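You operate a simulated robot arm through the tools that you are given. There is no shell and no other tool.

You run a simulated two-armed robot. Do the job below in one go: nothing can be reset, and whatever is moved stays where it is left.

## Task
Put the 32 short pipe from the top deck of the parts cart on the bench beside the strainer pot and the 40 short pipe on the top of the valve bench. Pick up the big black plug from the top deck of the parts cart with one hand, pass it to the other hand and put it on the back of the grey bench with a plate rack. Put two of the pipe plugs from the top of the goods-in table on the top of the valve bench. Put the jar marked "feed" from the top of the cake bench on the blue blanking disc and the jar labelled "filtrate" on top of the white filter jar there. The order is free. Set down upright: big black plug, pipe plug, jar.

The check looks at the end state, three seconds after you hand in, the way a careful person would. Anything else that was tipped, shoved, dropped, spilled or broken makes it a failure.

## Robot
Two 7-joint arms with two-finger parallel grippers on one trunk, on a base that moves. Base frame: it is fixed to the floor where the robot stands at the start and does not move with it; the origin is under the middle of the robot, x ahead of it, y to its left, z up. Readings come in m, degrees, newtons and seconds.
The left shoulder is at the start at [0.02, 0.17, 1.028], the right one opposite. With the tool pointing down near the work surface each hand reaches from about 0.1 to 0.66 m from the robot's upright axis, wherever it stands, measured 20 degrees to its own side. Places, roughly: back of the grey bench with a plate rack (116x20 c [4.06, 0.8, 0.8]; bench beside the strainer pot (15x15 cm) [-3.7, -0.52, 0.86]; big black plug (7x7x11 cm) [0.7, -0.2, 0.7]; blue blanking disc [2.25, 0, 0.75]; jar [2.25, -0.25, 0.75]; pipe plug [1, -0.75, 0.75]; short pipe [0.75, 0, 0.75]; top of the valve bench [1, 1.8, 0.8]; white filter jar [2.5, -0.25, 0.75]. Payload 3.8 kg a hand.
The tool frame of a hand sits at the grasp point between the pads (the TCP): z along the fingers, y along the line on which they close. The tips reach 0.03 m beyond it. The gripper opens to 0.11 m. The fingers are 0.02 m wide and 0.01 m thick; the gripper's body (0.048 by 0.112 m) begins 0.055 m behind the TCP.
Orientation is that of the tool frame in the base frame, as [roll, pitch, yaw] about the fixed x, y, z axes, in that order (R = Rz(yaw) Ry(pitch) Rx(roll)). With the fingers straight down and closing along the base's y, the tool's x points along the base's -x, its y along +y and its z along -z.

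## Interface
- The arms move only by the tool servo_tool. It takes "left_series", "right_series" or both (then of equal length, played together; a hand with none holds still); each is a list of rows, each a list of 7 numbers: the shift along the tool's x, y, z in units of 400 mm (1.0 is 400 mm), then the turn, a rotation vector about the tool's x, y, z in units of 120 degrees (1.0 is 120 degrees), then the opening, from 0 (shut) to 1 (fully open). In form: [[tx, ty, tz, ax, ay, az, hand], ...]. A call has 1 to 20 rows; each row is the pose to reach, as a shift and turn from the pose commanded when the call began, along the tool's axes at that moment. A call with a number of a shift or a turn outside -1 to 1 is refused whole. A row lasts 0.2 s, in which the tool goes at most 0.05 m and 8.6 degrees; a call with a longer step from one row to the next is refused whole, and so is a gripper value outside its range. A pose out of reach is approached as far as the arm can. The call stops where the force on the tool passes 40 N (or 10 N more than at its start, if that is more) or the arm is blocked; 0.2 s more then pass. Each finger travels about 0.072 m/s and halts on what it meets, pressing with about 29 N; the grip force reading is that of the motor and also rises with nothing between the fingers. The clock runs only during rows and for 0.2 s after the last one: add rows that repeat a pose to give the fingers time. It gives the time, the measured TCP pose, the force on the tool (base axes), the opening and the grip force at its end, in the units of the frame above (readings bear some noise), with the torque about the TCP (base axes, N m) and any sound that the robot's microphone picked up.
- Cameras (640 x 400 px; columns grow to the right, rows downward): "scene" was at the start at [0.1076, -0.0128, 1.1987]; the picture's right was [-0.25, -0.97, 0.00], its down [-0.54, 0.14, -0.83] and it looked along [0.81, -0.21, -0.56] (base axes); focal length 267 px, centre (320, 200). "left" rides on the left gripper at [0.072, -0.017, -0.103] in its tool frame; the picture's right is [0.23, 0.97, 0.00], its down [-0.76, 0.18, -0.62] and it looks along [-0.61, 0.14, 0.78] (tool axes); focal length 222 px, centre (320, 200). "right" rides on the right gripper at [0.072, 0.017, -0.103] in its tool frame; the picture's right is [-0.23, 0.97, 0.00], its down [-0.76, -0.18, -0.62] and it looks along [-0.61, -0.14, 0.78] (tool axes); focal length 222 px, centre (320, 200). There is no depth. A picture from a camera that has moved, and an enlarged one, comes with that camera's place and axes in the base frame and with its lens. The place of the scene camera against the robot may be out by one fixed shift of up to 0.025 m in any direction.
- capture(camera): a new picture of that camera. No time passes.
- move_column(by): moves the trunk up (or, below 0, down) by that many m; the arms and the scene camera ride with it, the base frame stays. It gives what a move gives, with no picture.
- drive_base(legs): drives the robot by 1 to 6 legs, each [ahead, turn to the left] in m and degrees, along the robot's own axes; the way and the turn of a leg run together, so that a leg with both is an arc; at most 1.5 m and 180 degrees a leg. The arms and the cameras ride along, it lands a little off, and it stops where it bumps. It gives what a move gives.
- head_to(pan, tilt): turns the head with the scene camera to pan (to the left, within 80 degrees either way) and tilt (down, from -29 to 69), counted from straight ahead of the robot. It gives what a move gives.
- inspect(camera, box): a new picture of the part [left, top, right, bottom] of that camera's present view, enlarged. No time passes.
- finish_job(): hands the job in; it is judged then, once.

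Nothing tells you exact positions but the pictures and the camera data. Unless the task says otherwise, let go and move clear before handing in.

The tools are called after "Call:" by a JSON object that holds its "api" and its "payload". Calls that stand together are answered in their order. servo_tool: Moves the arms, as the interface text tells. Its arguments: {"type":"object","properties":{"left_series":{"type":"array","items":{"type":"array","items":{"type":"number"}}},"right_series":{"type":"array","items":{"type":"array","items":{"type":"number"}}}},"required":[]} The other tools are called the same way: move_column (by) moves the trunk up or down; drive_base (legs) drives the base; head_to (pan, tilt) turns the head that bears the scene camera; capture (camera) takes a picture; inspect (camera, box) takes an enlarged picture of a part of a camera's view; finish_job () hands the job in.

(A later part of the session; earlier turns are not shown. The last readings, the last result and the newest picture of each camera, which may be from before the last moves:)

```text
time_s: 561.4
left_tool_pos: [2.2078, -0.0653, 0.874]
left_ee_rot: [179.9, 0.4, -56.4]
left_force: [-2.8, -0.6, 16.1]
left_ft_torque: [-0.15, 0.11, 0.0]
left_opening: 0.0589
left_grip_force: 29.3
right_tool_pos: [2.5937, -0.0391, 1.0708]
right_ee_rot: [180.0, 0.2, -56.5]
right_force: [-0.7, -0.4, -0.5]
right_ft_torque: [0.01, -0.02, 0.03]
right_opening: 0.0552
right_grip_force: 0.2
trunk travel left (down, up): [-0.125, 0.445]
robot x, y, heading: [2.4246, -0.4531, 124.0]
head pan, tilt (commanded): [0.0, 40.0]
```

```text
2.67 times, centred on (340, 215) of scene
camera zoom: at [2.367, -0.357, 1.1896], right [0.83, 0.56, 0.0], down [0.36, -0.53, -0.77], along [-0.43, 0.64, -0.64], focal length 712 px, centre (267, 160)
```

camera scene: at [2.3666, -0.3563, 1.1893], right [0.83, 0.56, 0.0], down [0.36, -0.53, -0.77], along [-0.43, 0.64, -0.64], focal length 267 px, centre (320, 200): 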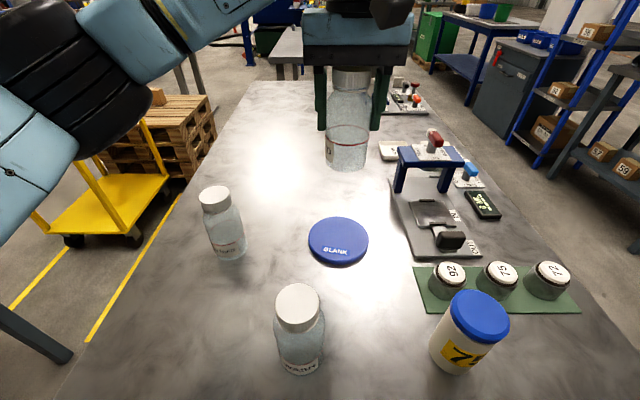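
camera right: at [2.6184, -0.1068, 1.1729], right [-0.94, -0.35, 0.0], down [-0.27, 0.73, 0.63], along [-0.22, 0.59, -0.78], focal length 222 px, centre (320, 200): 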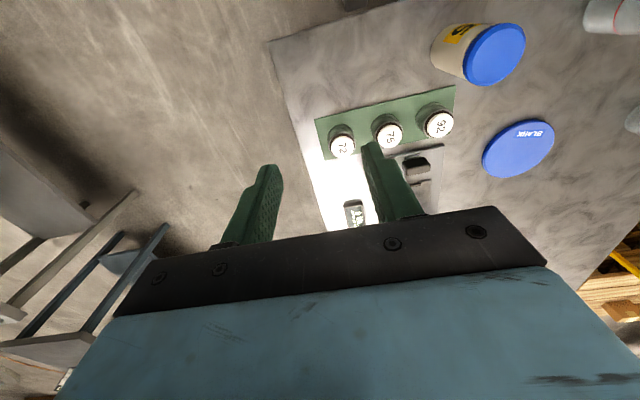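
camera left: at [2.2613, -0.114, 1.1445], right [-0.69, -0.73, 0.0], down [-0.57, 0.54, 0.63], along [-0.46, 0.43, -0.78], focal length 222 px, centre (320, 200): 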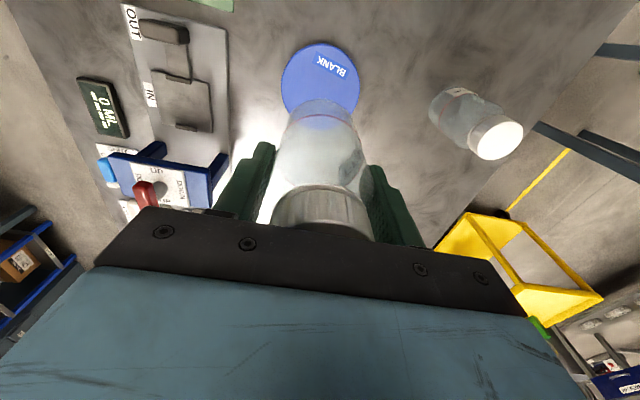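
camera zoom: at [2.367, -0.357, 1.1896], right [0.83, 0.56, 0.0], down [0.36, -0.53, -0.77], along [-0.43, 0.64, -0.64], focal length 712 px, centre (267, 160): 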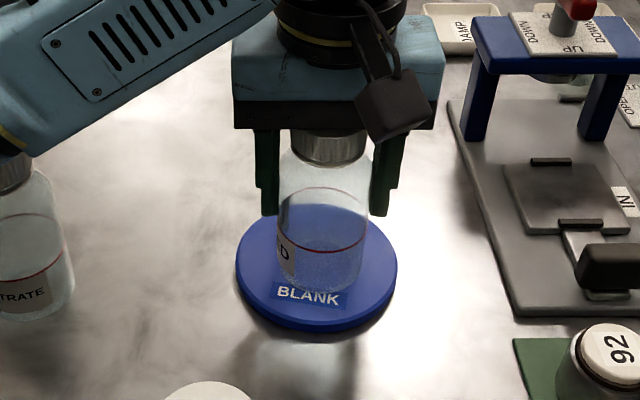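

Contact on the disc. I ease off, open and lift clear.

Call:
{"api": "servo_tool", "payload": {"left_series": [[0, 0, -0.004, 0, 0, 0, 0], [0, 0, -0.004, 0, 0, 0, 0.58], [0, 0, -0.004, 0, 0, 0, 0.7], [0, 0, -0.004, 0, 0, 0, 0.8], [0, 0, -0.004, 0, 0, 0, 0.8], [0, 0, -0.004, 0, 0, 0, 0.8]]}}

Call:
{"api": "servo_tool", "payload": {"left_series": [[0, 0, -0.03, 0, 0, 0, 0.8], [0, 0, -0.09, 0, 0, 0, 0.8], [0, 0, -0.18, 0, 0, 0, 0.8], [0, 0, -0.28, 0, 0, 0, 0.8], [0, 0, -0.38, 0, 0, 0, 0.8], [0, 0, -0.45, 0, 0, 0, 0.8]]}}

Call:
{"api": "capture", "payload": {"camera": "scene"}}

Call:
{"api": "capture", "payload": {"camera": "left"}}

```text
time_s: 562.8
left_tool_pos: [2.2083, -0.0636, 0.8736]
left_ee_rot: [179.9, 0.2, -56.6]
left_force: [-0.5, 0.4, 0.5]
left_ft_torque: [-0.01, -0.01, 0.01]
left_opening: 0.0883
left_grip_force: 0.0
right_tool_pos: [2.5945, -0.0371, 1.0699]
right_ee_rot: [179.9, 0.1, -56.4]
right_force: [0.1, -0.2, -0.3]
right_ft_torque: [-0.02, 0.0, -0.03]
right_opening: 0.055
right_grip_force: 0.1
trunk travel left (down, up): [-0.125, 0.445]
robot x, y, heading: [2.4274, -0.4523, 124.0]
head pan, tilt (commanded): [0.0, 40.0]
```

```text
time_s: 564.2
left_tool_pos: [2.2096, -0.0658, 1.0556]
left_ee_rot: [179.9, 0.1, -56.6]
left_force: [0.5, 0.9, -0.1]
left_ft_torque: [0.0, 0.01, -0.02]
left_opening: 0.0879
left_grip_force: 0.1
right_tool_pos: [2.5938, -0.0363, 1.0706]
right_ee_rot: [179.9, 0.3, -56.4]
right_force: [0.1, 1.5, 0.9]
right_ft_torque: [-0.01, -0.01, -0.01]
right_opening: 0.0551
right_grip_force: 0.1
trunk travel left (down, up): [-0.125, 0.445]
robot x, y, heading: [2.4298, -0.452, 124.1]
head pan, tilt (commanded): [0.0, 40.0]
```

```text
taken
camera scene: at [2.367, -0.3563, 1.1893], right [0.83, 0.56, 0.0], down [0.36, -0.53, -0.77], along [-0.43, 0.64, -0.64], focal length 267 px, centre (320, 200)
```

scene: 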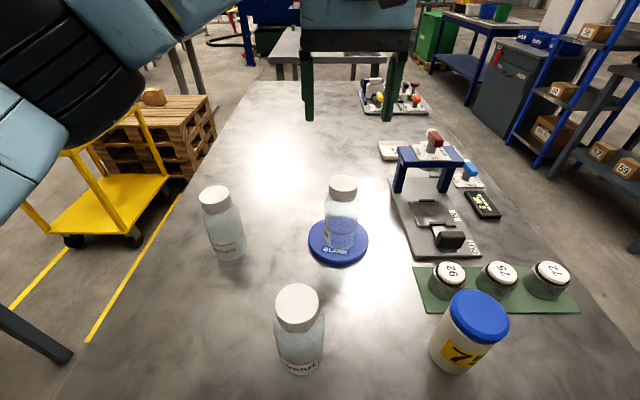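

```text
taken
camera left: at [2.262, -0.116, 1.1586], right [-0.69, -0.73, 0.0], down [-0.57, 0.54, 0.63], along [-0.46, 0.43, -0.78], focal length 222 px, centre (320, 200)
```

left: 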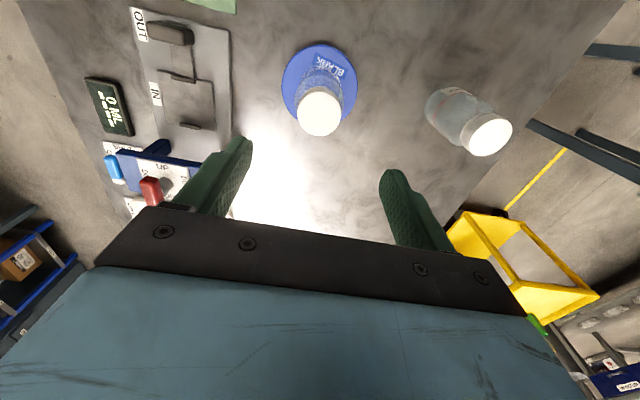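

FEED stands upright on the blue disc. Next, the left hand goes over FILTRATE.

Call:
{"api": "servo_tool", "payload": {"left_series": [[0.008, 0.1, 0, 0, 0, 0, 0.9], [0.016, 0.2, 0, 0, 0, 0, 1], [0.024, 0.3, 0, 0, 0, 0, 1], [0.032, 0.4, 0, 0, 0, 0, 1], [0.04, 0.502, 0, 0, 0, 0, 1], [0.04, 0.502, 0.08, 0, 0, 0, 1], [0.04, 0.502, 0.08, 0, 0, 0, 1]]}}

Call:
{"api": "capture", "payload": {"camera": "left"}}

Call:
{"api": "inspect", "payload": {"camera": "left", "box": [250, 60, 400, 180]}}

Call:
{"api": "capture", "payload": {"camera": "scene"}}

```text
time_s: 565.8
left_tool_pos: [2.0525, -0.1891, 1.0217]
left_ee_rot: [179.9, 0.1, -56.4]
left_force: [-0.5, 0.9, 0.1]
left_ft_torque: [-0.01, -0.02, -0.02]
left_opening: 0.11
left_grip_force: 0.1
right_tool_pos: [2.5939, -0.0387, 1.0708]
right_ee_rot: [179.8, 0.3, -56.4]
right_force: [-0.1, -0.2, -0.5]
right_ft_torque: [0.03, 0.0, 0.01]
right_opening: 0.0549
right_grip_force: 0.1
trunk travel left (down, up): [-0.125, 0.445]
robot x, y, heading: [2.4225, -0.449, 123.9]
head pan, tilt (commanded): [0.0, 40.0]
```

```text
taken
camera left: at [2.1053, -0.2403, 1.1251], right [-0.69, -0.73, 0.0], down [-0.57, 0.54, 0.63], along [-0.46, 0.43, -0.78], focal length 222 px, centre (320, 200)
```

left: 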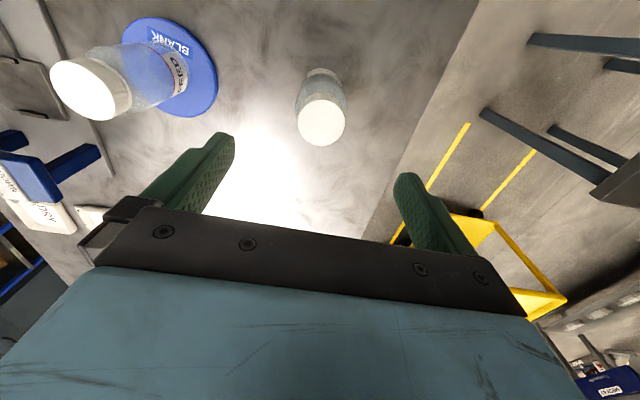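

```text
3.33 times, centred on (325, 120) of left
camera zoom: at [2.1053, -0.2403, 1.1251], right [-0.69, -0.73, 0.0], down [-0.57, 0.54, 0.63], along [-0.46, 0.43, -0.78], focal length 740 px, centre (303, 467)
```

zoom: 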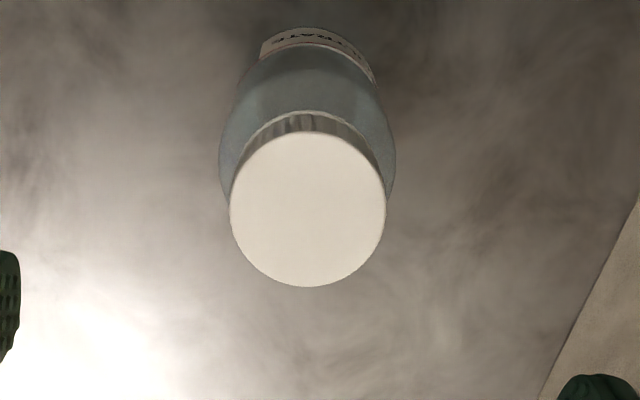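

```text
taken
camera scene: at [2.3669, -0.3562, 1.1894], right [0.83, 0.56, 0.0], down [0.36, -0.53, -0.77], along [-0.43, 0.64, -0.64], focal length 267 px, centre (320, 200)
```

scene: 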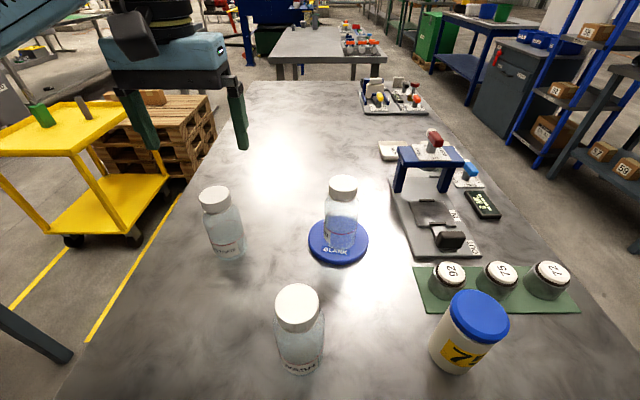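

FILTRATE is right under the hand. I lower and grip it the same way.

Call:
{"api": "servo_tool", "payload": {"left_series": [[0, 0.003, 0.08, 0, 0, 0, 1], [0, 0.003, 0.16, 0, 0, 0, 1], [0, 0.003, 0.24, 0, 0, 0, 1], [0, 0.003, 0.31, 0, 0, 0, 1], [0, 0.003, 0.36, 0, 0, 0, 1], [0, 0.003, 0.396, 0, 0, 0, 1], [0, 0.003, 0.396, 0, 0, 0, 1]]}}

Call:
{"api": "capture", "payload": {"camera": "left"}}

Call:
{"api": "inspect", "payload": {"camera": "scene", "box": [100, 100, 400, 290]}}

```text
time_s: 567.4
left_tool_pos: [2.0494, -0.189, 0.8643]
left_ee_rot: [179.9, 0.2, -56.5]
left_force: [-0.1, 0.6, 0.2]
left_ft_torque: [0.01, -0.02, -0.02]
left_opening: 0.1101
left_grip_force: 0.0
right_tool_pos: [2.5932, -0.0377, 1.0706]
right_ee_rot: [179.8, 0.2, -56.3]
right_force: [0.3, -0.4, -1.4]
right_ft_torque: [0.04, -0.01, -0.03]
right_opening: 0.0554
right_grip_force: 0.1
trunk travel left (down, up): [-0.125, 0.445]
robot x, y, heading: [2.4229, -0.4549, 123.8]
head pan, tilt (commanded): [0.0, 40.0]
```

```text
taken
camera left: at [2.1029, -0.2393, 0.9677], right [-0.69, -0.73, 0.0], down [-0.57, 0.54, 0.63], along [-0.46, 0.43, -0.78], focal length 222 px, centre (320, 200)
```

left: 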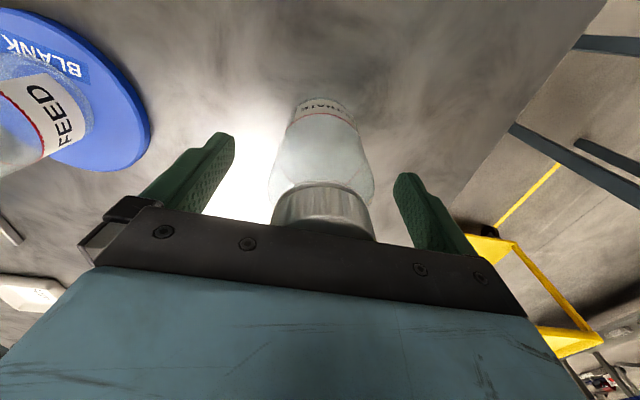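

```text
2.11 times, centred on (250, 195) of scene
camera zoom: at [2.3669, -0.3561, 1.1893], right [0.83, 0.56, 0.0], down [0.36, -0.53, -0.77], along [-0.43, 0.64, -0.64], focal length 562 px, centre (467, 210)
```

zoom: 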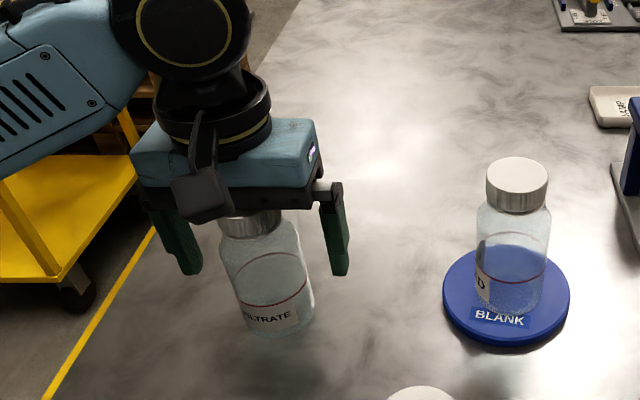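

FEED's label is confirmed on the disc, and FILTRATE is between the fingers. I close and lift.

Call:
{"api": "servo_tool", "payload": {"left_series": [[0, 0, 0, 0, 0, 0, 0.8], [0, 0, 0, 0, 0, 0, 0.65], [0, 0, 0, 0, 0, 0, 0.5], [0, 0, 0, 0, 0, 0, 0.3], [0, 0, 0, 0, 0, 0, 0], [0, 0, 0, 0, 0, 0, 0], [0, 0, 0, 0, 0, 0, 0]]}}

Call:
{"api": "servo_tool", "payload": {"left_series": [[0, 0, -0.02, 0, 0, 0, 0], [0, 0, -0.08, 0, 0, 0, 0], [0, 0, -0.18, 0, 0, 0, 0], [0, 0, -0.28, 0, 0, 0, 0], [0, 0, -0.38, 0, 0, 0, 0], [0, 0, -0.48, 0, 0, 0, 0], [0, 0, -0.58, 0, 0, 0, 0], [0, 0, -0.66, 0, 0, 0, 0], [0, 0, -0.66, 0, 0, 0, 0]]}}

Call:
{"api": "capture", "payload": {"camera": "left"}}

Call:
{"api": "capture", "payload": {"camera": "right"}}

Call:
{"api": "capture", "payload": {"camera": "scene"}}

```text
time_s: 569.0
left_tool_pos: [2.0496, -0.1891, 0.8651]
left_ee_rot: [179.9, 0.3, -56.5]
left_force: [0.3, 0.0, 0.8]
left_ft_torque: [0.01, -0.04, 0.01]
left_opening: 0.059
left_grip_force: 29.4
right_tool_pos: [2.5936, -0.0381, 1.0699]
right_ee_rot: [179.8, 0.2, -56.4]
right_force: [0.6, -0.8, 0.4]
right_ft_torque: [0.01, 0.02, -0.01]
right_opening: 0.0553
right_grip_force: 0.0
trunk travel left (down, up): [-0.125, 0.445]
robot x, y, heading: [2.4231, -0.4525, 124.0]
head pan, tilt (commanded): [0.0, 40.0]
```

```text
time_s: 571.0
left_tool_pos: [2.0497, -0.1908, 1.1277]
left_ee_rot: [180.0, 0.2, -56.4]
left_force: [-1.0, -0.1, -0.7]
left_ft_torque: [-0.01, 0.0, 0.0]
left_opening: 0.0591
left_grip_force: 28.7
right_tool_pos: [2.5939, -0.0382, 1.0708]
right_ee_rot: [179.9, 0.2, -56.4]
right_force: [-0.6, 0.1, 0.1]
right_ft_torque: [0.04, 0.03, -0.04]
right_opening: 0.0551
right_grip_force: 0.0
trunk travel left (down, up): [-0.125, 0.445]
robot x, y, heading: [2.4247, -0.4546, 124.0]
head pan, tilt (commanded): [0.0, 40.0]
```

```text
taken
camera left: at [2.1029, -0.2424, 1.2315], right [-0.69, -0.73, 0.0], down [-0.57, 0.54, 0.63], along [-0.46, 0.43, -0.78], focal length 222 px, centre (320, 200)
```

left: 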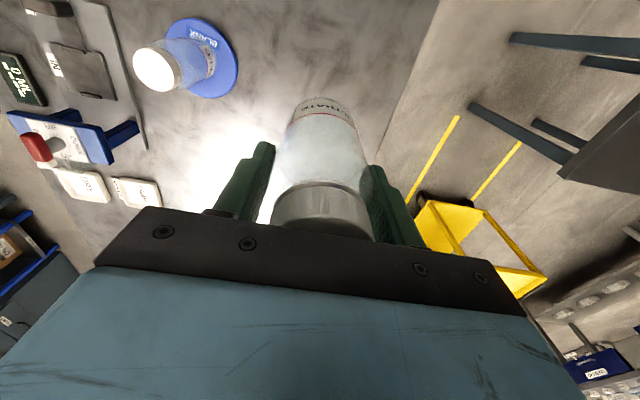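

```text
taken
camera right: at [2.6182, -0.1065, 1.1728], right [-0.94, -0.35, 0.0], down [-0.27, 0.73, 0.63], along [-0.22, 0.59, -0.78], focal length 222 px, centre (320, 200)
```

right: 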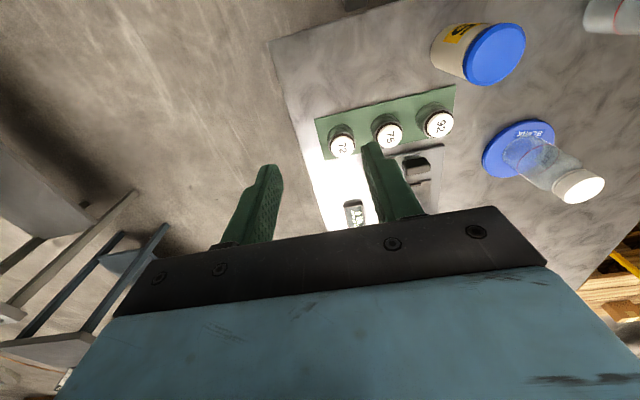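

```text
taken
camera scene: at [2.3667, -0.3561, 1.1893], right [0.83, 0.56, 0.0], down [0.36, -0.53, -0.77], along [-0.43, 0.64, -0.64], focal length 267 px, centre (320, 200)
```

scene: 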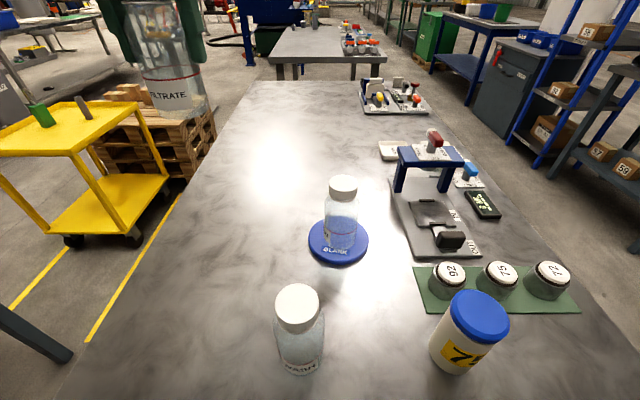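

FILTRATE is held high. The white jar's lid is at about (2.433, -0.146), top z≈0.894. I back off 0.2 m and turn right 20° so the white jar is straight ahead of me.

Call:
{"api": "drive_base", "payload": {"legs": [[-0.2, 0], [0, -20]]}}

Call:
{"api": "capture", "payload": {"camera": "scene"}}

Call:
{"api": "capture", "payload": {"camera": "left"}}

Call:
{"api": "capture", "payload": {"camera": "right"}}

```text
time_s: 573.7
left_tool_pos: [2.2724, -0.2422, 1.1287]
left_ee_rot: [179.8, 0.3, -76.5]
left_force: [-0.4, -0.1, -0.2]
left_ft_torque: [-0.01, 0.0, 0.02]
left_opening: 0.0589
left_grip_force: 29.1
right_tool_pos: [2.8357, -0.2849, 1.0701]
right_ee_rot: [179.8, 0.2, -76.4]
right_force: [0.3, 0.1, 0.0]
right_ft_torque: [0.0, -0.01, -0.02]
right_opening: 0.0553
right_grip_force: 0.0
trunk travel left (down, up): [-0.125, 0.445]
robot x, y, heading: [2.5384, -0.6168, 103.9]
head pan, tilt (commanded): [0.0, 40.0]
```

```text
taken
camera scene: at [2.5111, -0.5048, 1.1893], right [0.97, 0.24, 0.0], down [0.15, -0.62, -0.77], along [-0.18, 0.74, -0.64], focal length 267 px, centre (320, 200)
```

scene: 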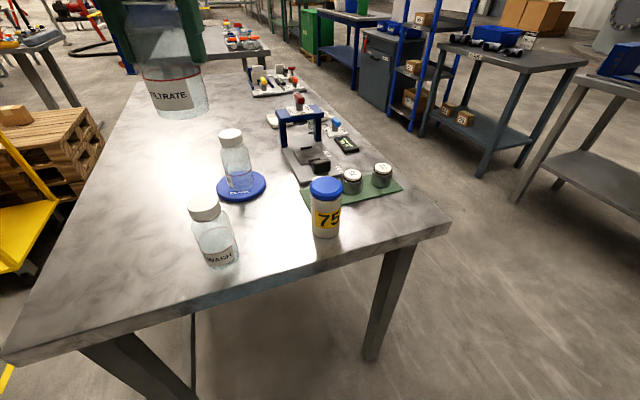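

```text
taken
camera left: at [2.3055, -0.3086, 1.2313], right [-0.89, -0.45, 0.0], down [-0.35, 0.7, 0.63], along [-0.28, 0.56, -0.78], focal length 222 px, centre (320, 200)
```

left: 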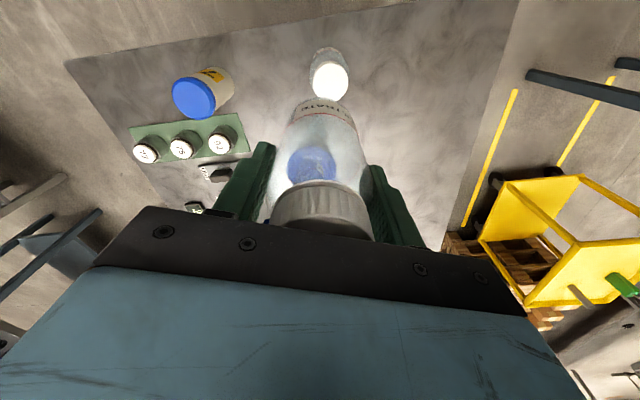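

```text
taken
camera right: at [2.8357, -0.358, 1.1727], right [-1.0, -0.01, 0.0], down [0.0, 0.78, 0.63], along [-0.01, 0.63, -0.78], focal length 222 px, centre (320, 200)
```

right: 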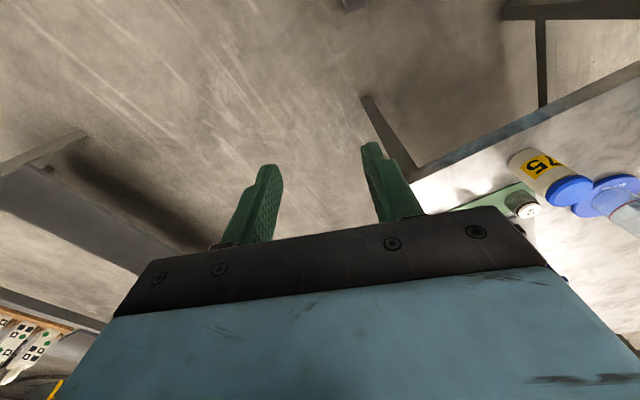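

I carry FILTRATE over the white jar's lid and check the alignment with the cameras.

Call:
{"api": "servo_tool", "payload": {"left_series": [[-0.026, -0.088, 0, 0, 0, 0, 0], [-0.053, -0.176, 0, 0, 0, 0, 0], [-0.079, -0.263, 0, 0, 0, 0, 0], [-0.105, -0.351, 0, 0, 0, 0, 0], [-0.1316, -0.439, 0, 0, 0, 0, 0], [-0.1316, -0.439, 0, 0, 0, 0, 0]]}}

Call:
{"api": "capture", "payload": {"camera": "left"}}

Call:
{"api": "inspect", "payload": {"camera": "left", "box": [250, 40, 400, 160]}}

Call:
{"api": "capture", "payload": {"camera": "scene"}}

Call:
{"api": "capture", "payload": {"camera": "right"}}

```text
time_s: 575.1
left_tool_pos: [2.43, -0.1501, 1.1292]
left_ee_rot: [180.0, 0.2, -76.6]
left_force: [0.8, -0.5, -0.5]
left_ft_torque: [-0.02, 0.01, -0.02]
left_opening: 0.059
left_grip_force: 28.8
right_tool_pos: [2.8356, -0.2841, 1.0706]
right_ee_rot: [179.8, 0.2, -76.4]
right_force: [0.4, 0.7, -0.3]
right_ft_torque: [0.0, 0.02, 0.0]
right_opening: 0.0552
right_grip_force: 0.1
trunk travel left (down, up): [-0.125, 0.445]
robot x, y, heading: [2.5329, -0.6152, 104.2]
head pan, tilt (commanded): [0.0, 40.0]
```

```text
taken
camera left: at [2.4632, -0.2166, 1.232], right [-0.89, -0.45, 0.0], down [-0.35, 0.7, 0.63], along [-0.28, 0.56, -0.78], focal length 222 px, centre (320, 200)
```

left: 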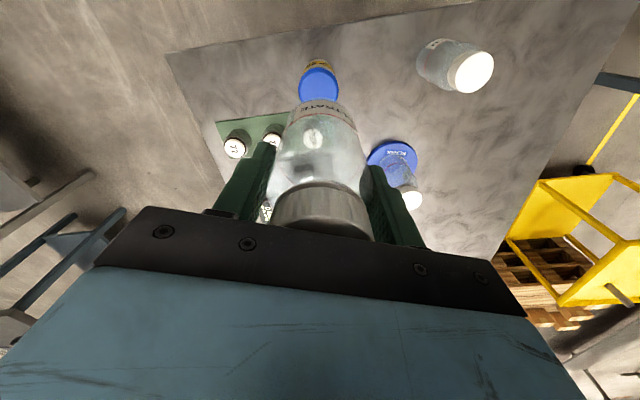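

```text
3.33 times, centred on (325, 100) of left
camera zoom: at [2.4632, -0.2166, 1.232], right [-0.89, -0.45, 0.0], down [-0.35, 0.7, 0.63], along [-0.28, 0.56, -0.78], focal length 740 px, centre (303, 533)
```

zoom: 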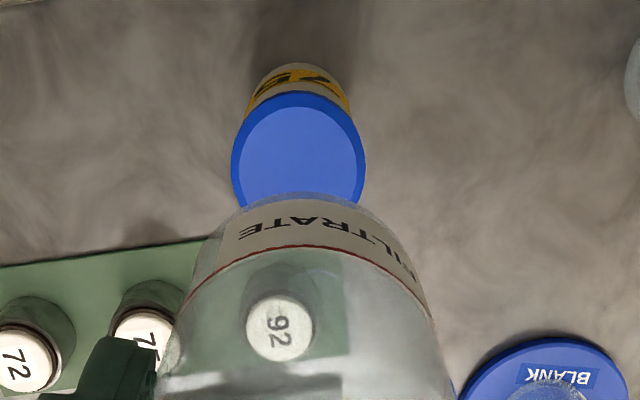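

```text
taken
camera scene: at [2.5103, -0.5049, 1.1893], right [0.97, 0.24, 0.0], down [0.15, -0.62, -0.77], along [-0.18, 0.74, -0.64], focal length 267 px, centre (320, 200)
```

scene: 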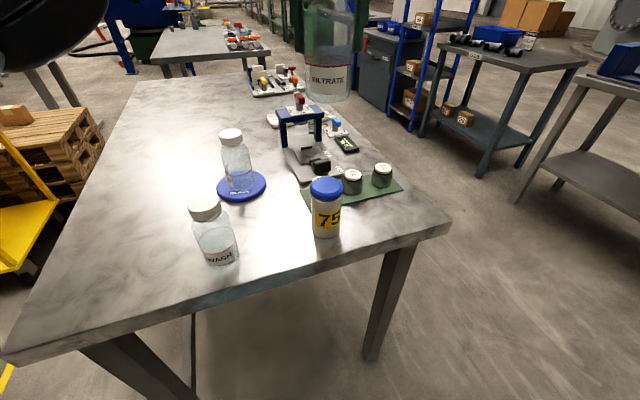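

```text
taken
camera right: at [2.8349, -0.3581, 1.1729], right [-1.0, -0.01, 0.0], down [-0.01, 0.78, 0.63], along [-0.01, 0.63, -0.78], focal length 222 px, centre (320, 200)
```

right: 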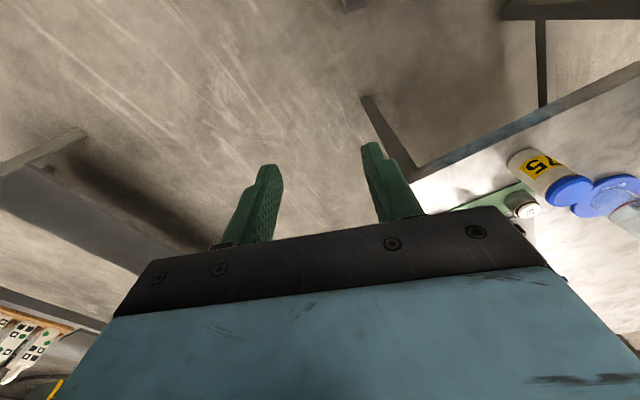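

The lid is centred under the jar to about 2 mm. I lower to about 2 cm above it and look again.

Call:
{"api": "servo_tool", "payload": {"left_series": [[-0.004, -0.0055, 0.08, 0, 0, 0, 0], [-0.004, -0.0055, 0.16, 0, 0, 0, 0], [-0.004, -0.0055, 0.24, 0, 0, 0, 0], [-0.004, -0.0055, 0.29, 0, 0, 0, 0], [-0.004, -0.0055, 0.32, 0, 0, 0, 0], [-0.004, -0.0055, 0.32, 0, 0, 0, 0]]}}

Call:
{"api": "inspect", "payload": {"camera": "scene", "box": [240, 60, 420, 250]}}

Call:
{"api": "inspect", "payload": {"camera": "left", "box": [250, 40, 400, 160]}}

Call:
{"api": "capture", "payload": {"camera": "right"}}

```text
time_s: 576.5
left_tool_pos: [2.4307, -0.1468, 1.0004]
left_ee_rot: [179.9, 0.2, -76.5]
left_force: [-0.7, -0.6, -1.1]
left_ft_torque: [-0.04, 0.0, 0.02]
left_opening: 0.0592
left_grip_force: 28.9
right_tool_pos: [2.8355, -0.2847, 1.0696]
right_ee_rot: [179.9, 0.2, -76.5]
right_force: [0.3, -0.1, 0.1]
right_ft_torque: [0.02, 0.01, 0.02]
right_opening: 0.0549
right_grip_force: 0.1
trunk travel left (down, up): [-0.125, 0.445]
robot x, y, heading: [2.5381, -0.6186, 103.7]
head pan, tilt (commanded): [0.0, 40.0]
```

```text
2.11 times, centred on (330, 155) of scene
camera zoom: at [2.5107, -0.5049, 1.1893], right [0.97, 0.24, 0.0], down [0.15, -0.62, -0.77], along [-0.18, 0.74, -0.64], focal length 562 px, centre (299, 295)
```

zoom: 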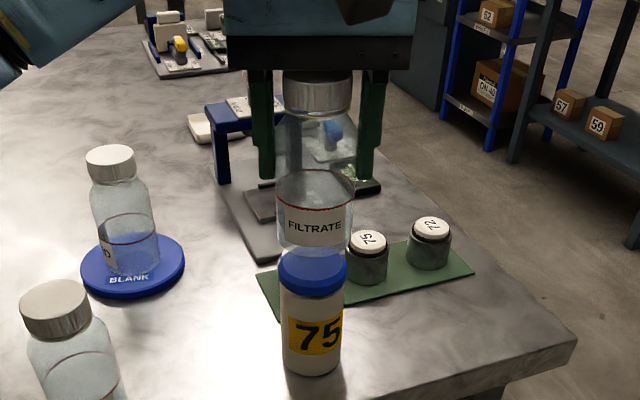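

```text
3.33 times, centred on (325, 100) of left
camera zoom: at [2.4649, -0.214, 1.1037], right [-0.89, -0.45, 0.0], down [-0.35, 0.7, 0.63], along [-0.28, 0.56, -0.78], focal length 740 px, centre (303, 533)
```

zoom: 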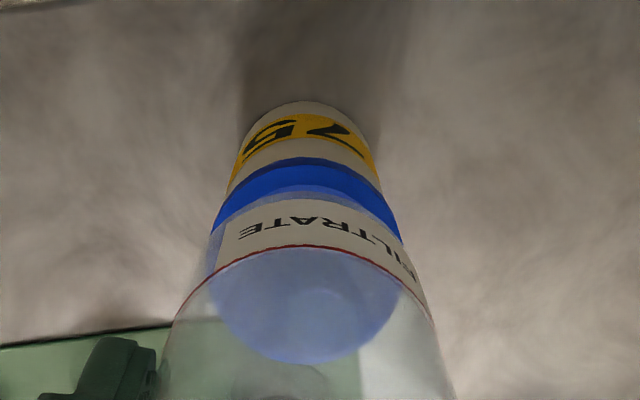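

```text
taken
camera right: at [2.8353, -0.3581, 1.1729], right [-1.0, -0.01, 0.0], down [0.0, 0.78, 0.63], along [-0.01, 0.63, -0.78], focal length 222 px, centre (320, 200)
```

right: 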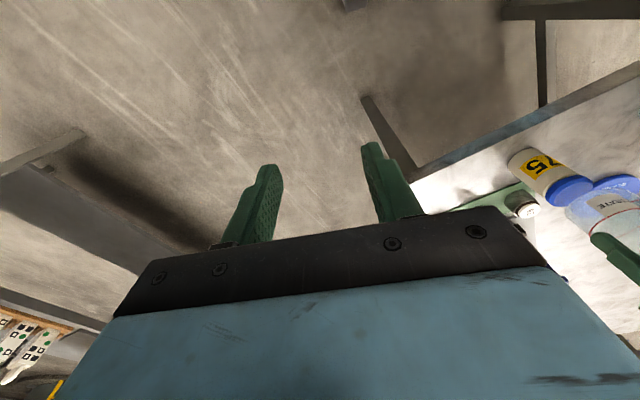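

Aligned in both views. I lower slowly onto the lid.

Call:
{"api": "servo_tool", "payload": {"left_series": [[0, 0, 0.0075, 0, 0, 0, 0], [0, 0, 0.015, 0, 0, 0, 0], [0, 0, 0.0225, 0, 0, 0, 0], [0, 0, 0.03, 0, 0, 0, 0]]}}

Call:
{"api": "inspect", "payload": {"camera": "scene", "box": [280, 100, 380, 220]}}

```text
time_s: 577.5
left_tool_pos: [2.4325, -0.1472, 0.9881]
left_ee_rot: [179.9, 0.2, -76.4]
left_force: [0.1, -0.5, -1.7]
left_ft_torque: [0.02, -0.03, 0.0]
left_opening: 0.0588
left_grip_force: 28.8
right_tool_pos: [2.8375, -0.2845, 1.0708]
right_ee_rot: [179.9, 0.1, -76.3]
right_force: [0.6, 0.4, 0.0]
right_ft_torque: [0.02, -0.03, 0.03]
right_opening: 0.0553
right_grip_force: 0.0
trunk travel left (down, up): [-0.125, 0.445]
robot x, y, heading: [2.5375, -0.6191, 103.9]
head pan, tilt (commanded): [0.0, 40.0]
```

```text
3.33 times, centred on (330, 160) of scene
camera zoom: at [2.5107, -0.5048, 1.1893], right [0.97, 0.24, 0.0], down [0.15, -0.62, -0.77], along [-0.18, 0.74, -0.64], focal length 891 px, centre (287, 333)
```

zoom: 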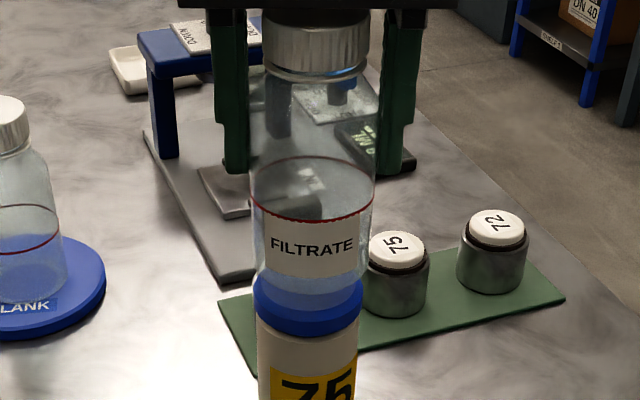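

Call:
{"api": "servo_tool", "payload": {"left_series": [[0, 0, 0.004, 0, 0, 0, 0], [0, 0, 0.008, 0, 0, 0, 0]]}}

Call:
{"api": "inspect", "payload": {"camera": "scene", "box": [280, 100, 380, 220]}}

```text
time_s: 578.1
left_tool_pos: [2.4328, -0.1464, 0.9844]
left_ee_rot: [179.9, 0.2, -76.5]
left_force: [-0.5, 0.8, -0.7]
left_ft_torque: [-0.03, 0.0, 0.01]
left_opening: 0.059
left_grip_force: 28.6
right_tool_pos: [2.8374, -0.2842, 1.0696]
right_ee_rot: [179.8, 0.2, -76.5]
right_force: [-0.2, 0.4, -0.1]
right_ft_torque: [0.01, 0.0, 0.0]
right_opening: 0.055
right_grip_force: 0.0
trunk travel left (down, up): [-0.125, 0.445]
robot x, y, heading: [2.5336, -0.6166, 104.0]
head pan, tilt (commanded): [0.0, 40.0]
```

```text
3.33 times, centred on (330, 160) of scene
camera zoom: at [2.5107, -0.5048, 1.1893], right [0.97, 0.24, 0.0], down [0.15, -0.62, -0.77], along [-0.18, 0.74, -0.64], focal length 891 px, centre (287, 333)
```

zoom: 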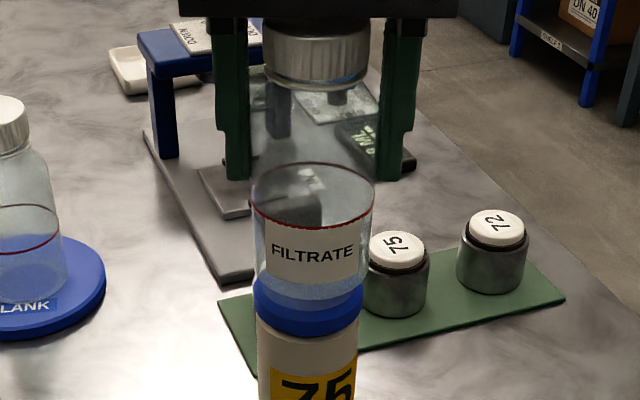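

Call:
{"api": "inspect", "payload": {"camera": "right", "box": [480, 130, 640, 290]}}

Call:
{"api": "inspect", "payload": {"camera": "left", "box": [250, 60, 400, 190]}}

```text
2.50 times, centred on (560, 210) of right
camera zoom: at [2.8353, -0.358, 1.1728], right [-1.0, -0.01, 0.0], down [0.0, 0.78, 0.63], along [-0.01, 0.63, -0.78], focal length 555 px, centre (-280, 175)
```

zoom: 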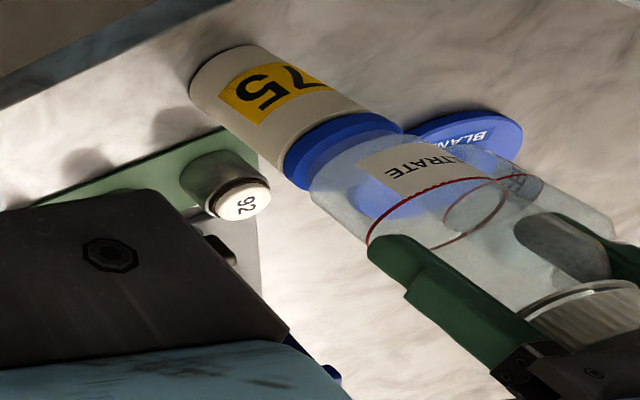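

```text
3.08 times, centred on (325, 125) of left
camera zoom: at [2.4653, -0.2137, 1.088], right [-0.89, -0.45, 0.0], down [-0.35, 0.7, 0.63], along [-0.28, 0.56, -0.78], focal length 684 px, centre (305, 431)
```

zoom: 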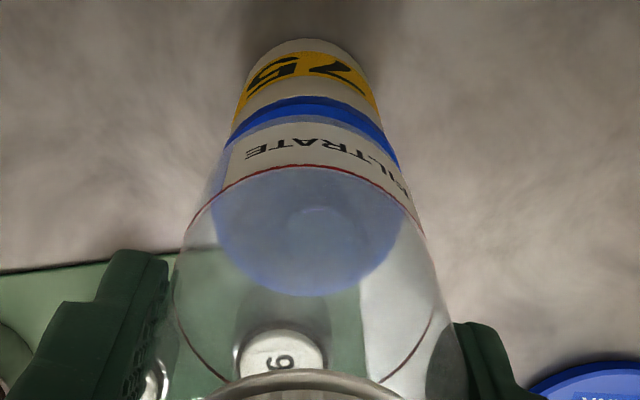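

The jar is within about 5 mm of centre; I shift it 3 mm back and 2 mm left, then lower until contact.

Call:
{"api": "servo_tool", "payload": {"left_series": [[0.0075, 0.006, 0, 0, 0, 0, 0], [0.0075, 0.006, 0, 0, 0, 0, 0], [0.0075, 0.006, 0.004, 0, 0, 0, 0], [0.0075, 0.006, 0.007, 0, 0, 0, 0]]}}

```text
time_s: 579.1
left_tool_pos: [2.4306, -0.1507, 0.9823]
left_ee_rot: [180.0, 0.2, -76.5]
left_force: [0.3, -0.8, -1.2]
left_ft_torque: [0.01, -0.01, -0.01]
left_opening: 0.0589
left_grip_force: 28.6
right_tool_pos: [2.8365, -0.2834, 1.0702]
right_ee_rot: [179.8, 0.1, -76.5]
right_force: [0.9, 0.6, 0.3]
right_ft_torque: [0.0, -0.01, 0.01]
right_opening: 0.055
right_grip_force: 0.0
trunk travel left (down, up): [-0.125, 0.445]
robot x, y, heading: [2.5362, -0.6142, 103.7]
head pan, tilt (commanded): [0.0, 40.0]
```

Call:
{"api": "servo_tool", "payload": {"left_series": [[0, 0, 0.003, 0, 0, 0, 0], [0, 0, 0.006, 0, 0, 0, 0]]}}

Call:
{"api": "inspect", "payload": {"camera": "right", "box": [480, 130, 640, 290]}}

Call:
{"api": "inspect", "payload": {"camera": "scene", "box": [280, 100, 380, 220]}}

```text
time_s: 579.7
left_tool_pos: [2.4316, -0.1495, 0.9805]
left_ee_rot: [179.8, 0.1, -76.5]
left_force: [-0.4, 0.0, -0.9]
left_ft_torque: [0.0, 0.01, 0.0]
left_opening: 0.059
left_grip_force: 29.0
right_tool_pos: [2.8368, -0.2844, 1.0691]
right_ee_rot: [179.9, 0.2, -76.4]
right_force: [0.3, 0.0, -0.4]
right_ft_torque: [-0.01, 0.0, -0.02]
right_opening: 0.0549
right_grip_force: 0.0
trunk travel left (down, up): [-0.125, 0.445]
robot x, y, heading: [2.5367, -0.6147, 103.7]
head pan, tilt (commanded): [0.0, 40.0]
```

```text
2.50 times, centred on (560, 210) of right
camera zoom: at [2.8353, -0.358, 1.1728], right [-1.0, -0.01, 0.0], down [0.0, 0.78, 0.63], along [-0.01, 0.63, -0.78], focal length 555 px, centre (-280, 175)
```

zoom: 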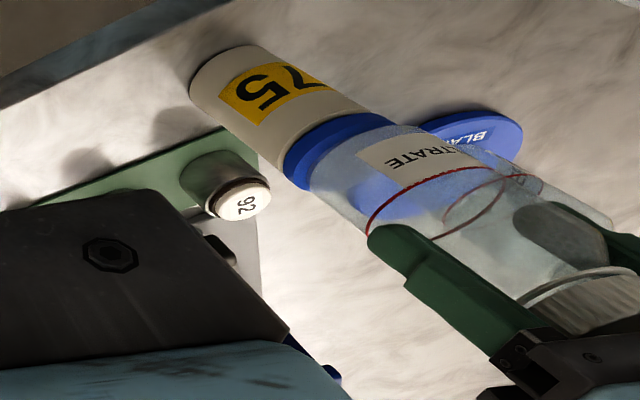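

```text
3.33 times, centred on (330, 160) of scene
camera zoom: at [2.5107, -0.5048, 1.1893], right [0.97, 0.24, 0.0], down [0.15, -0.62, -0.77], along [-0.18, 0.74, -0.64], focal length 891 px, centre (287, 333)
```

zoom: 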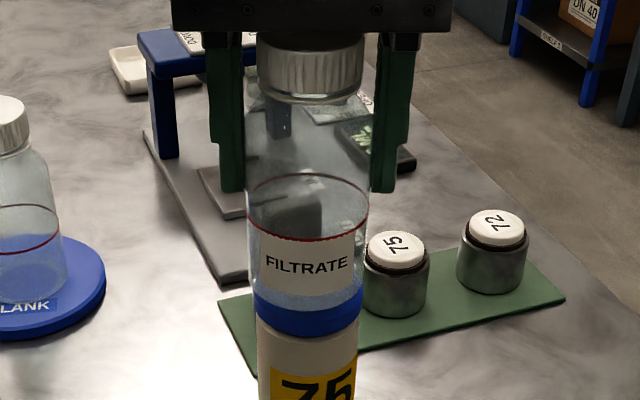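

Very well aligned now. I continue in 1 mm steps until contact.

Call:
{"api": "servo_tool", "payload": {"left_series": [[0, 0, 0.003, 0, 0, 0, 0], [0, 0, 0.006, 0, 0, 0, 0]]}}

```text
time_s: 580.3
left_tool_pos: [2.4307, -0.1495, 0.9779]
left_ee_rot: [180.0, 0.3, -76.5]
left_force: [-0.9, -0.8, -0.4]
left_ft_torque: [-0.04, 0.01, 0.01]
left_opening: 0.0591
left_grip_force: 29.4
right_tool_pos: [2.8364, -0.284, 1.0703]
right_ee_rot: [179.9, 0.2, -76.4]
right_force: [-0.2, -0.1, 1.2]
right_ft_torque: [-0.01, -0.01, 0.01]
right_opening: 0.0549
right_grip_force: 0.0
trunk travel left (down, up): [-0.125, 0.445]
robot x, y, heading: [2.5348, -0.617, 103.7]
head pan, tilt (commanded): [0.0, 40.0]
```

Call:
{"api": "servo_tool", "payload": {"left_series": [[0, 0, 0.003, 0, 0, 0, 0], [0, 0, 0.0055, 0, 0, 0, 0]]}}

```text
time_s: 580.9
left_tool_pos: [2.4309, -0.1508, 0.9771]
left_ee_rot: [-180.0, 0.2, -76.5]
left_force: [-0.1, 0.7, 12.8]
left_ft_torque: [0.04, -0.01, -0.03]
left_opening: 0.059
left_grip_force: 29.1
right_tool_pos: [2.8368, -0.2852, 1.071]
right_ee_rot: [179.9, 0.2, -76.4]
right_force: [-0.4, -0.6, -0.4]
right_ft_torque: [0.01, 0.0, -0.01]
right_opening: 0.0547
right_grip_force: 0.1
trunk travel left (down, up): [-0.125, 0.445]
robot x, y, heading: [2.534, -0.6184, 104.0]
head pan, tilt (commanded): [0.0, 40.0]
```

Contact on the lid (12.8 N). I ease off 1.5 mm and look before opening.

Call:
{"api": "servo_tool", "payload": {"left_series": [[0, 0, -0.0035, 0, 0, 0, 0], [0, 0, -0.0035, 0, 0, 0, 0]]}}

Call:
{"api": "inspect", "payload": {"camera": "scene", "box": [280, 100, 380, 220]}}

Call:
{"api": "inspect", "payload": {"camera": "right", "box": [480, 130, 640, 290]}}

```text
time_s: 581.5
left_tool_pos: [2.4312, -0.1507, 0.9775]
left_ee_rot: [179.9, 0.3, -76.5]
left_force: [0.5, 1.3, 6.9]
left_ft_torque: [0.05, -0.08, -0.01]
left_opening: 0.0591
left_grip_force: 28.9
right_tool_pos: [2.8364, -0.2851, 1.0699]
right_ee_rot: [179.9, 0.2, -76.4]
right_force: [0.1, 0.3, -0.4]
right_ft_torque: [-0.02, 0.01, 0.02]
right_opening: 0.0549
right_grip_force: 0.1
trunk travel left (down, up): [-0.125, 0.445]
robot x, y, heading: [2.5346, -0.6179, 104.0]
head pan, tilt (commanded): [0.0, 40.0]
```

```text
3.33 times, centred on (330, 160) of scene
camera zoom: at [2.5109, -0.5053, 1.1894], right [0.97, 0.24, 0.0], down [0.15, -0.62, -0.77], along [-0.18, 0.74, -0.64], focal length 891 px, centre (287, 333)
```

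zoom: 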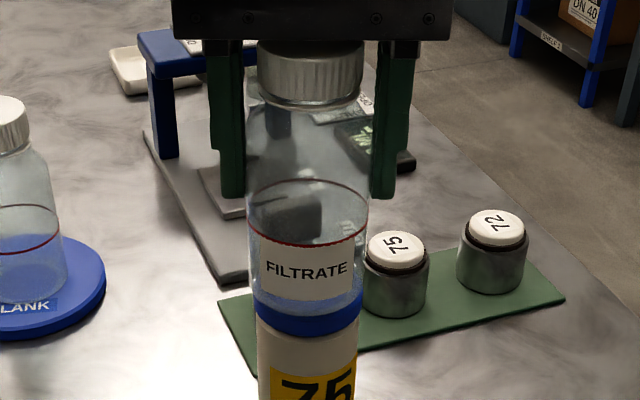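

```text
2.50 times, centred on (560, 210) of right
camera zoom: at [2.8355, -0.3585, 1.1729], right [-1.0, -0.01, 0.0], down [0.0, 0.78, 0.63], along [-0.01, 0.63, -0.78], focal length 555 px, centre (-280, 175)
```

zoom: 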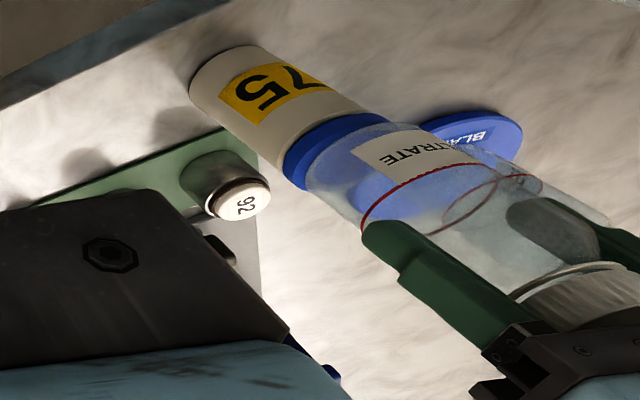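

Seated squarely. I open the fingers in small steps.

Call:
{"api": "servo_tool", "payload": {"left_series": [[0, 0, 0, 0, 0, 0, 0.55], [0, 0, 0, 0, 0, 0, 0.58], [0, 0, 0, 0, 0, 0, 0.65], [0, 0, 0, 0, 0, 0, 0.75], [0, 0, 0, 0, 0, 0, 0.85], [0, 0, 0, 0, 0, 0, 0.85], [0, 0, 0, 0, 0, 0, 0.85]]}}

Call:
{"api": "inspect", "payload": {"camera": "scene", "box": [280, 100, 380, 220]}}

Call:
{"api": "capture", "payload": {"camera": "left"}}

```text
time_s: 583.1
left_tool_pos: [2.4309, -0.1499, 0.9776]
left_ee_rot: [179.9, 0.2, -76.6]
left_force: [0.1, -0.4, 0.5]
left_ft_torque: [-0.01, -0.03, 0.0]
left_opening: 0.0934
left_grip_force: 0.1
right_tool_pos: [2.8368, -0.2847, 1.0704]
right_ee_rot: [179.9, 0.2, -76.5]
right_force: [1.0, -0.4, -0.6]
right_ft_torque: [0.0, -0.03, -0.01]
right_opening: 0.055
right_grip_force: 0.1
trunk travel left (down, up): [-0.125, 0.445]
robot x, y, heading: [2.5373, -0.6172, 104.1]
head pan, tilt (commanded): [0.0, 40.0]
```

```text
3.33 times, centred on (330, 160) of scene
camera zoom: at [2.5107, -0.5049, 1.1893], right [0.97, 0.24, 0.0], down [0.15, -0.62, -0.77], along [-0.18, 0.74, -0.64], focal length 891 px, centre (287, 333)
```

zoom: 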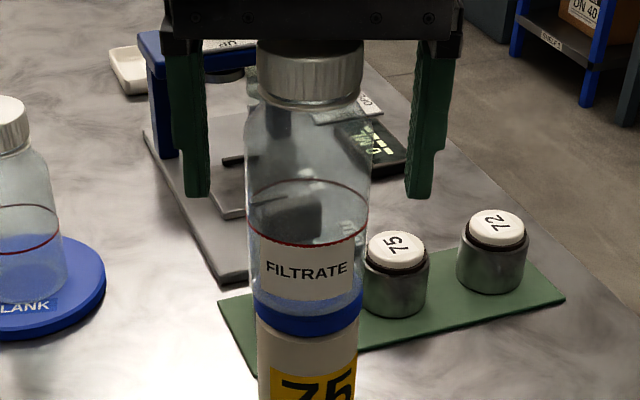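

```text
taken
camera left: at [2.4635, -0.217, 1.0801], right [-0.89, -0.45, 0.0], down [-0.35, 0.7, 0.63], along [-0.28, 0.56, -0.78], focal length 222 px, centre (320, 200)
```

left: 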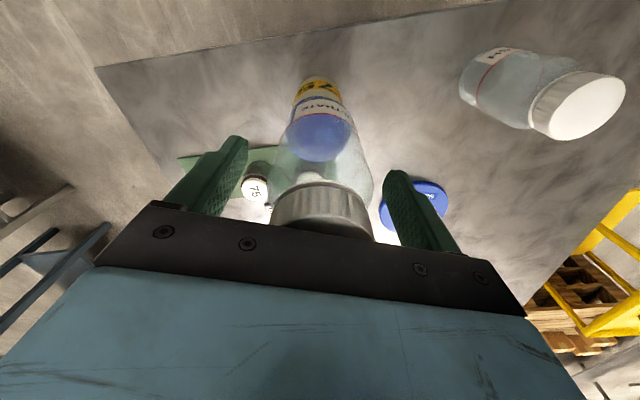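

The jar stands free on the lid. I lift the left hand straight up and away.

Call:
{"api": "servo_tool", "payload": {"left_series": [[0, 0, -0.02, 0, 0, 0, 0.85], [0, 0, -0.05, 0, 0, 0, 0.85], [0, 0, -0.1, 0, 0, 0, 0.85], [0, 0, -0.17, 0, 0, 0, 0.85], [0, 0, -0.25, 0, 0, 0, 0.85], [0, 0, -0.33, 0, 0, 0, 0.85], [0, 0, -0.41, 0, 0, 0, 0.85]]}}

Call:
{"api": "capture", "payload": {"camera": "scene"}}

Call:
{"api": "inspect", "payload": {"camera": "scene", "box": [160, 80, 420, 280]}}

```text
time_s: 584.7
left_tool_pos: [2.433, -0.1508, 1.1409]
left_ee_rot: [179.9, 0.2, -76.6]
left_force: [-0.2, -0.2, -0.1]
left_ft_torque: [0.04, 0.01, 0.02]
left_opening: 0.0936
left_grip_force: 0.1
right_tool_pos: [2.8377, -0.2838, 1.0703]
right_ee_rot: [179.9, 0.2, -76.4]
right_force: [-0.4, -0.5, 0.4]
right_ft_torque: [0.0, 0.02, 0.01]
right_opening: 0.0549
right_grip_force: 0.0
trunk travel left (down, up): [-0.125, 0.445]
robot x, y, heading: [2.5335, -0.6176, 103.8]
head pan, tilt (commanded): [0.0, 40.0]
```

```text
taken
camera scene: at [2.5112, -0.5053, 1.1894], right [0.97, 0.24, 0.0], down [0.15, -0.62, -0.77], along [-0.18, 0.74, -0.64], focal length 267 px, centre (320, 200)
```

scene: 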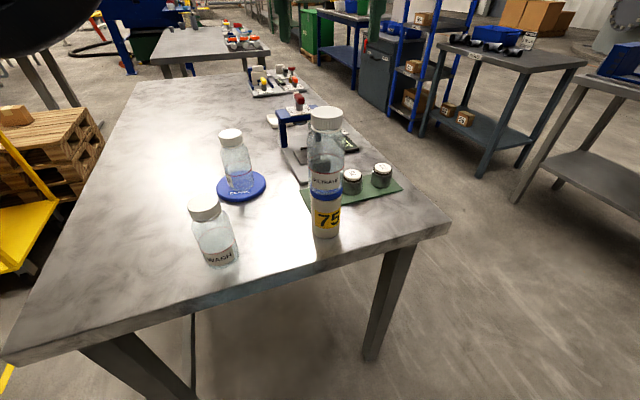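

```text
2.00 times, centred on (290, 180) of scene
camera zoom: at [2.5112, -0.5053, 1.1894], right [0.97, 0.24, 0.0], down [0.15, -0.62, -0.77], along [-0.18, 0.74, -0.64], focal length 534 px, centre (380, 240)
```

zoom: 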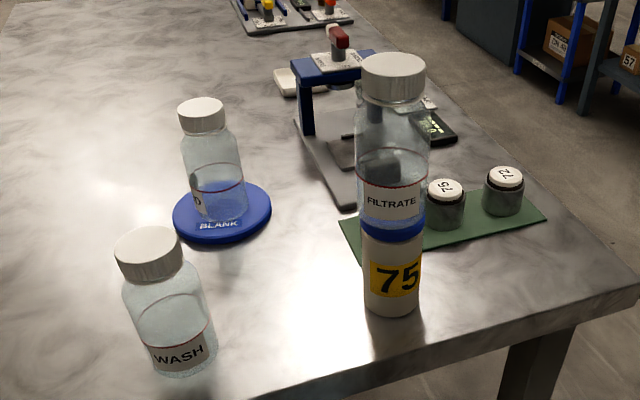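

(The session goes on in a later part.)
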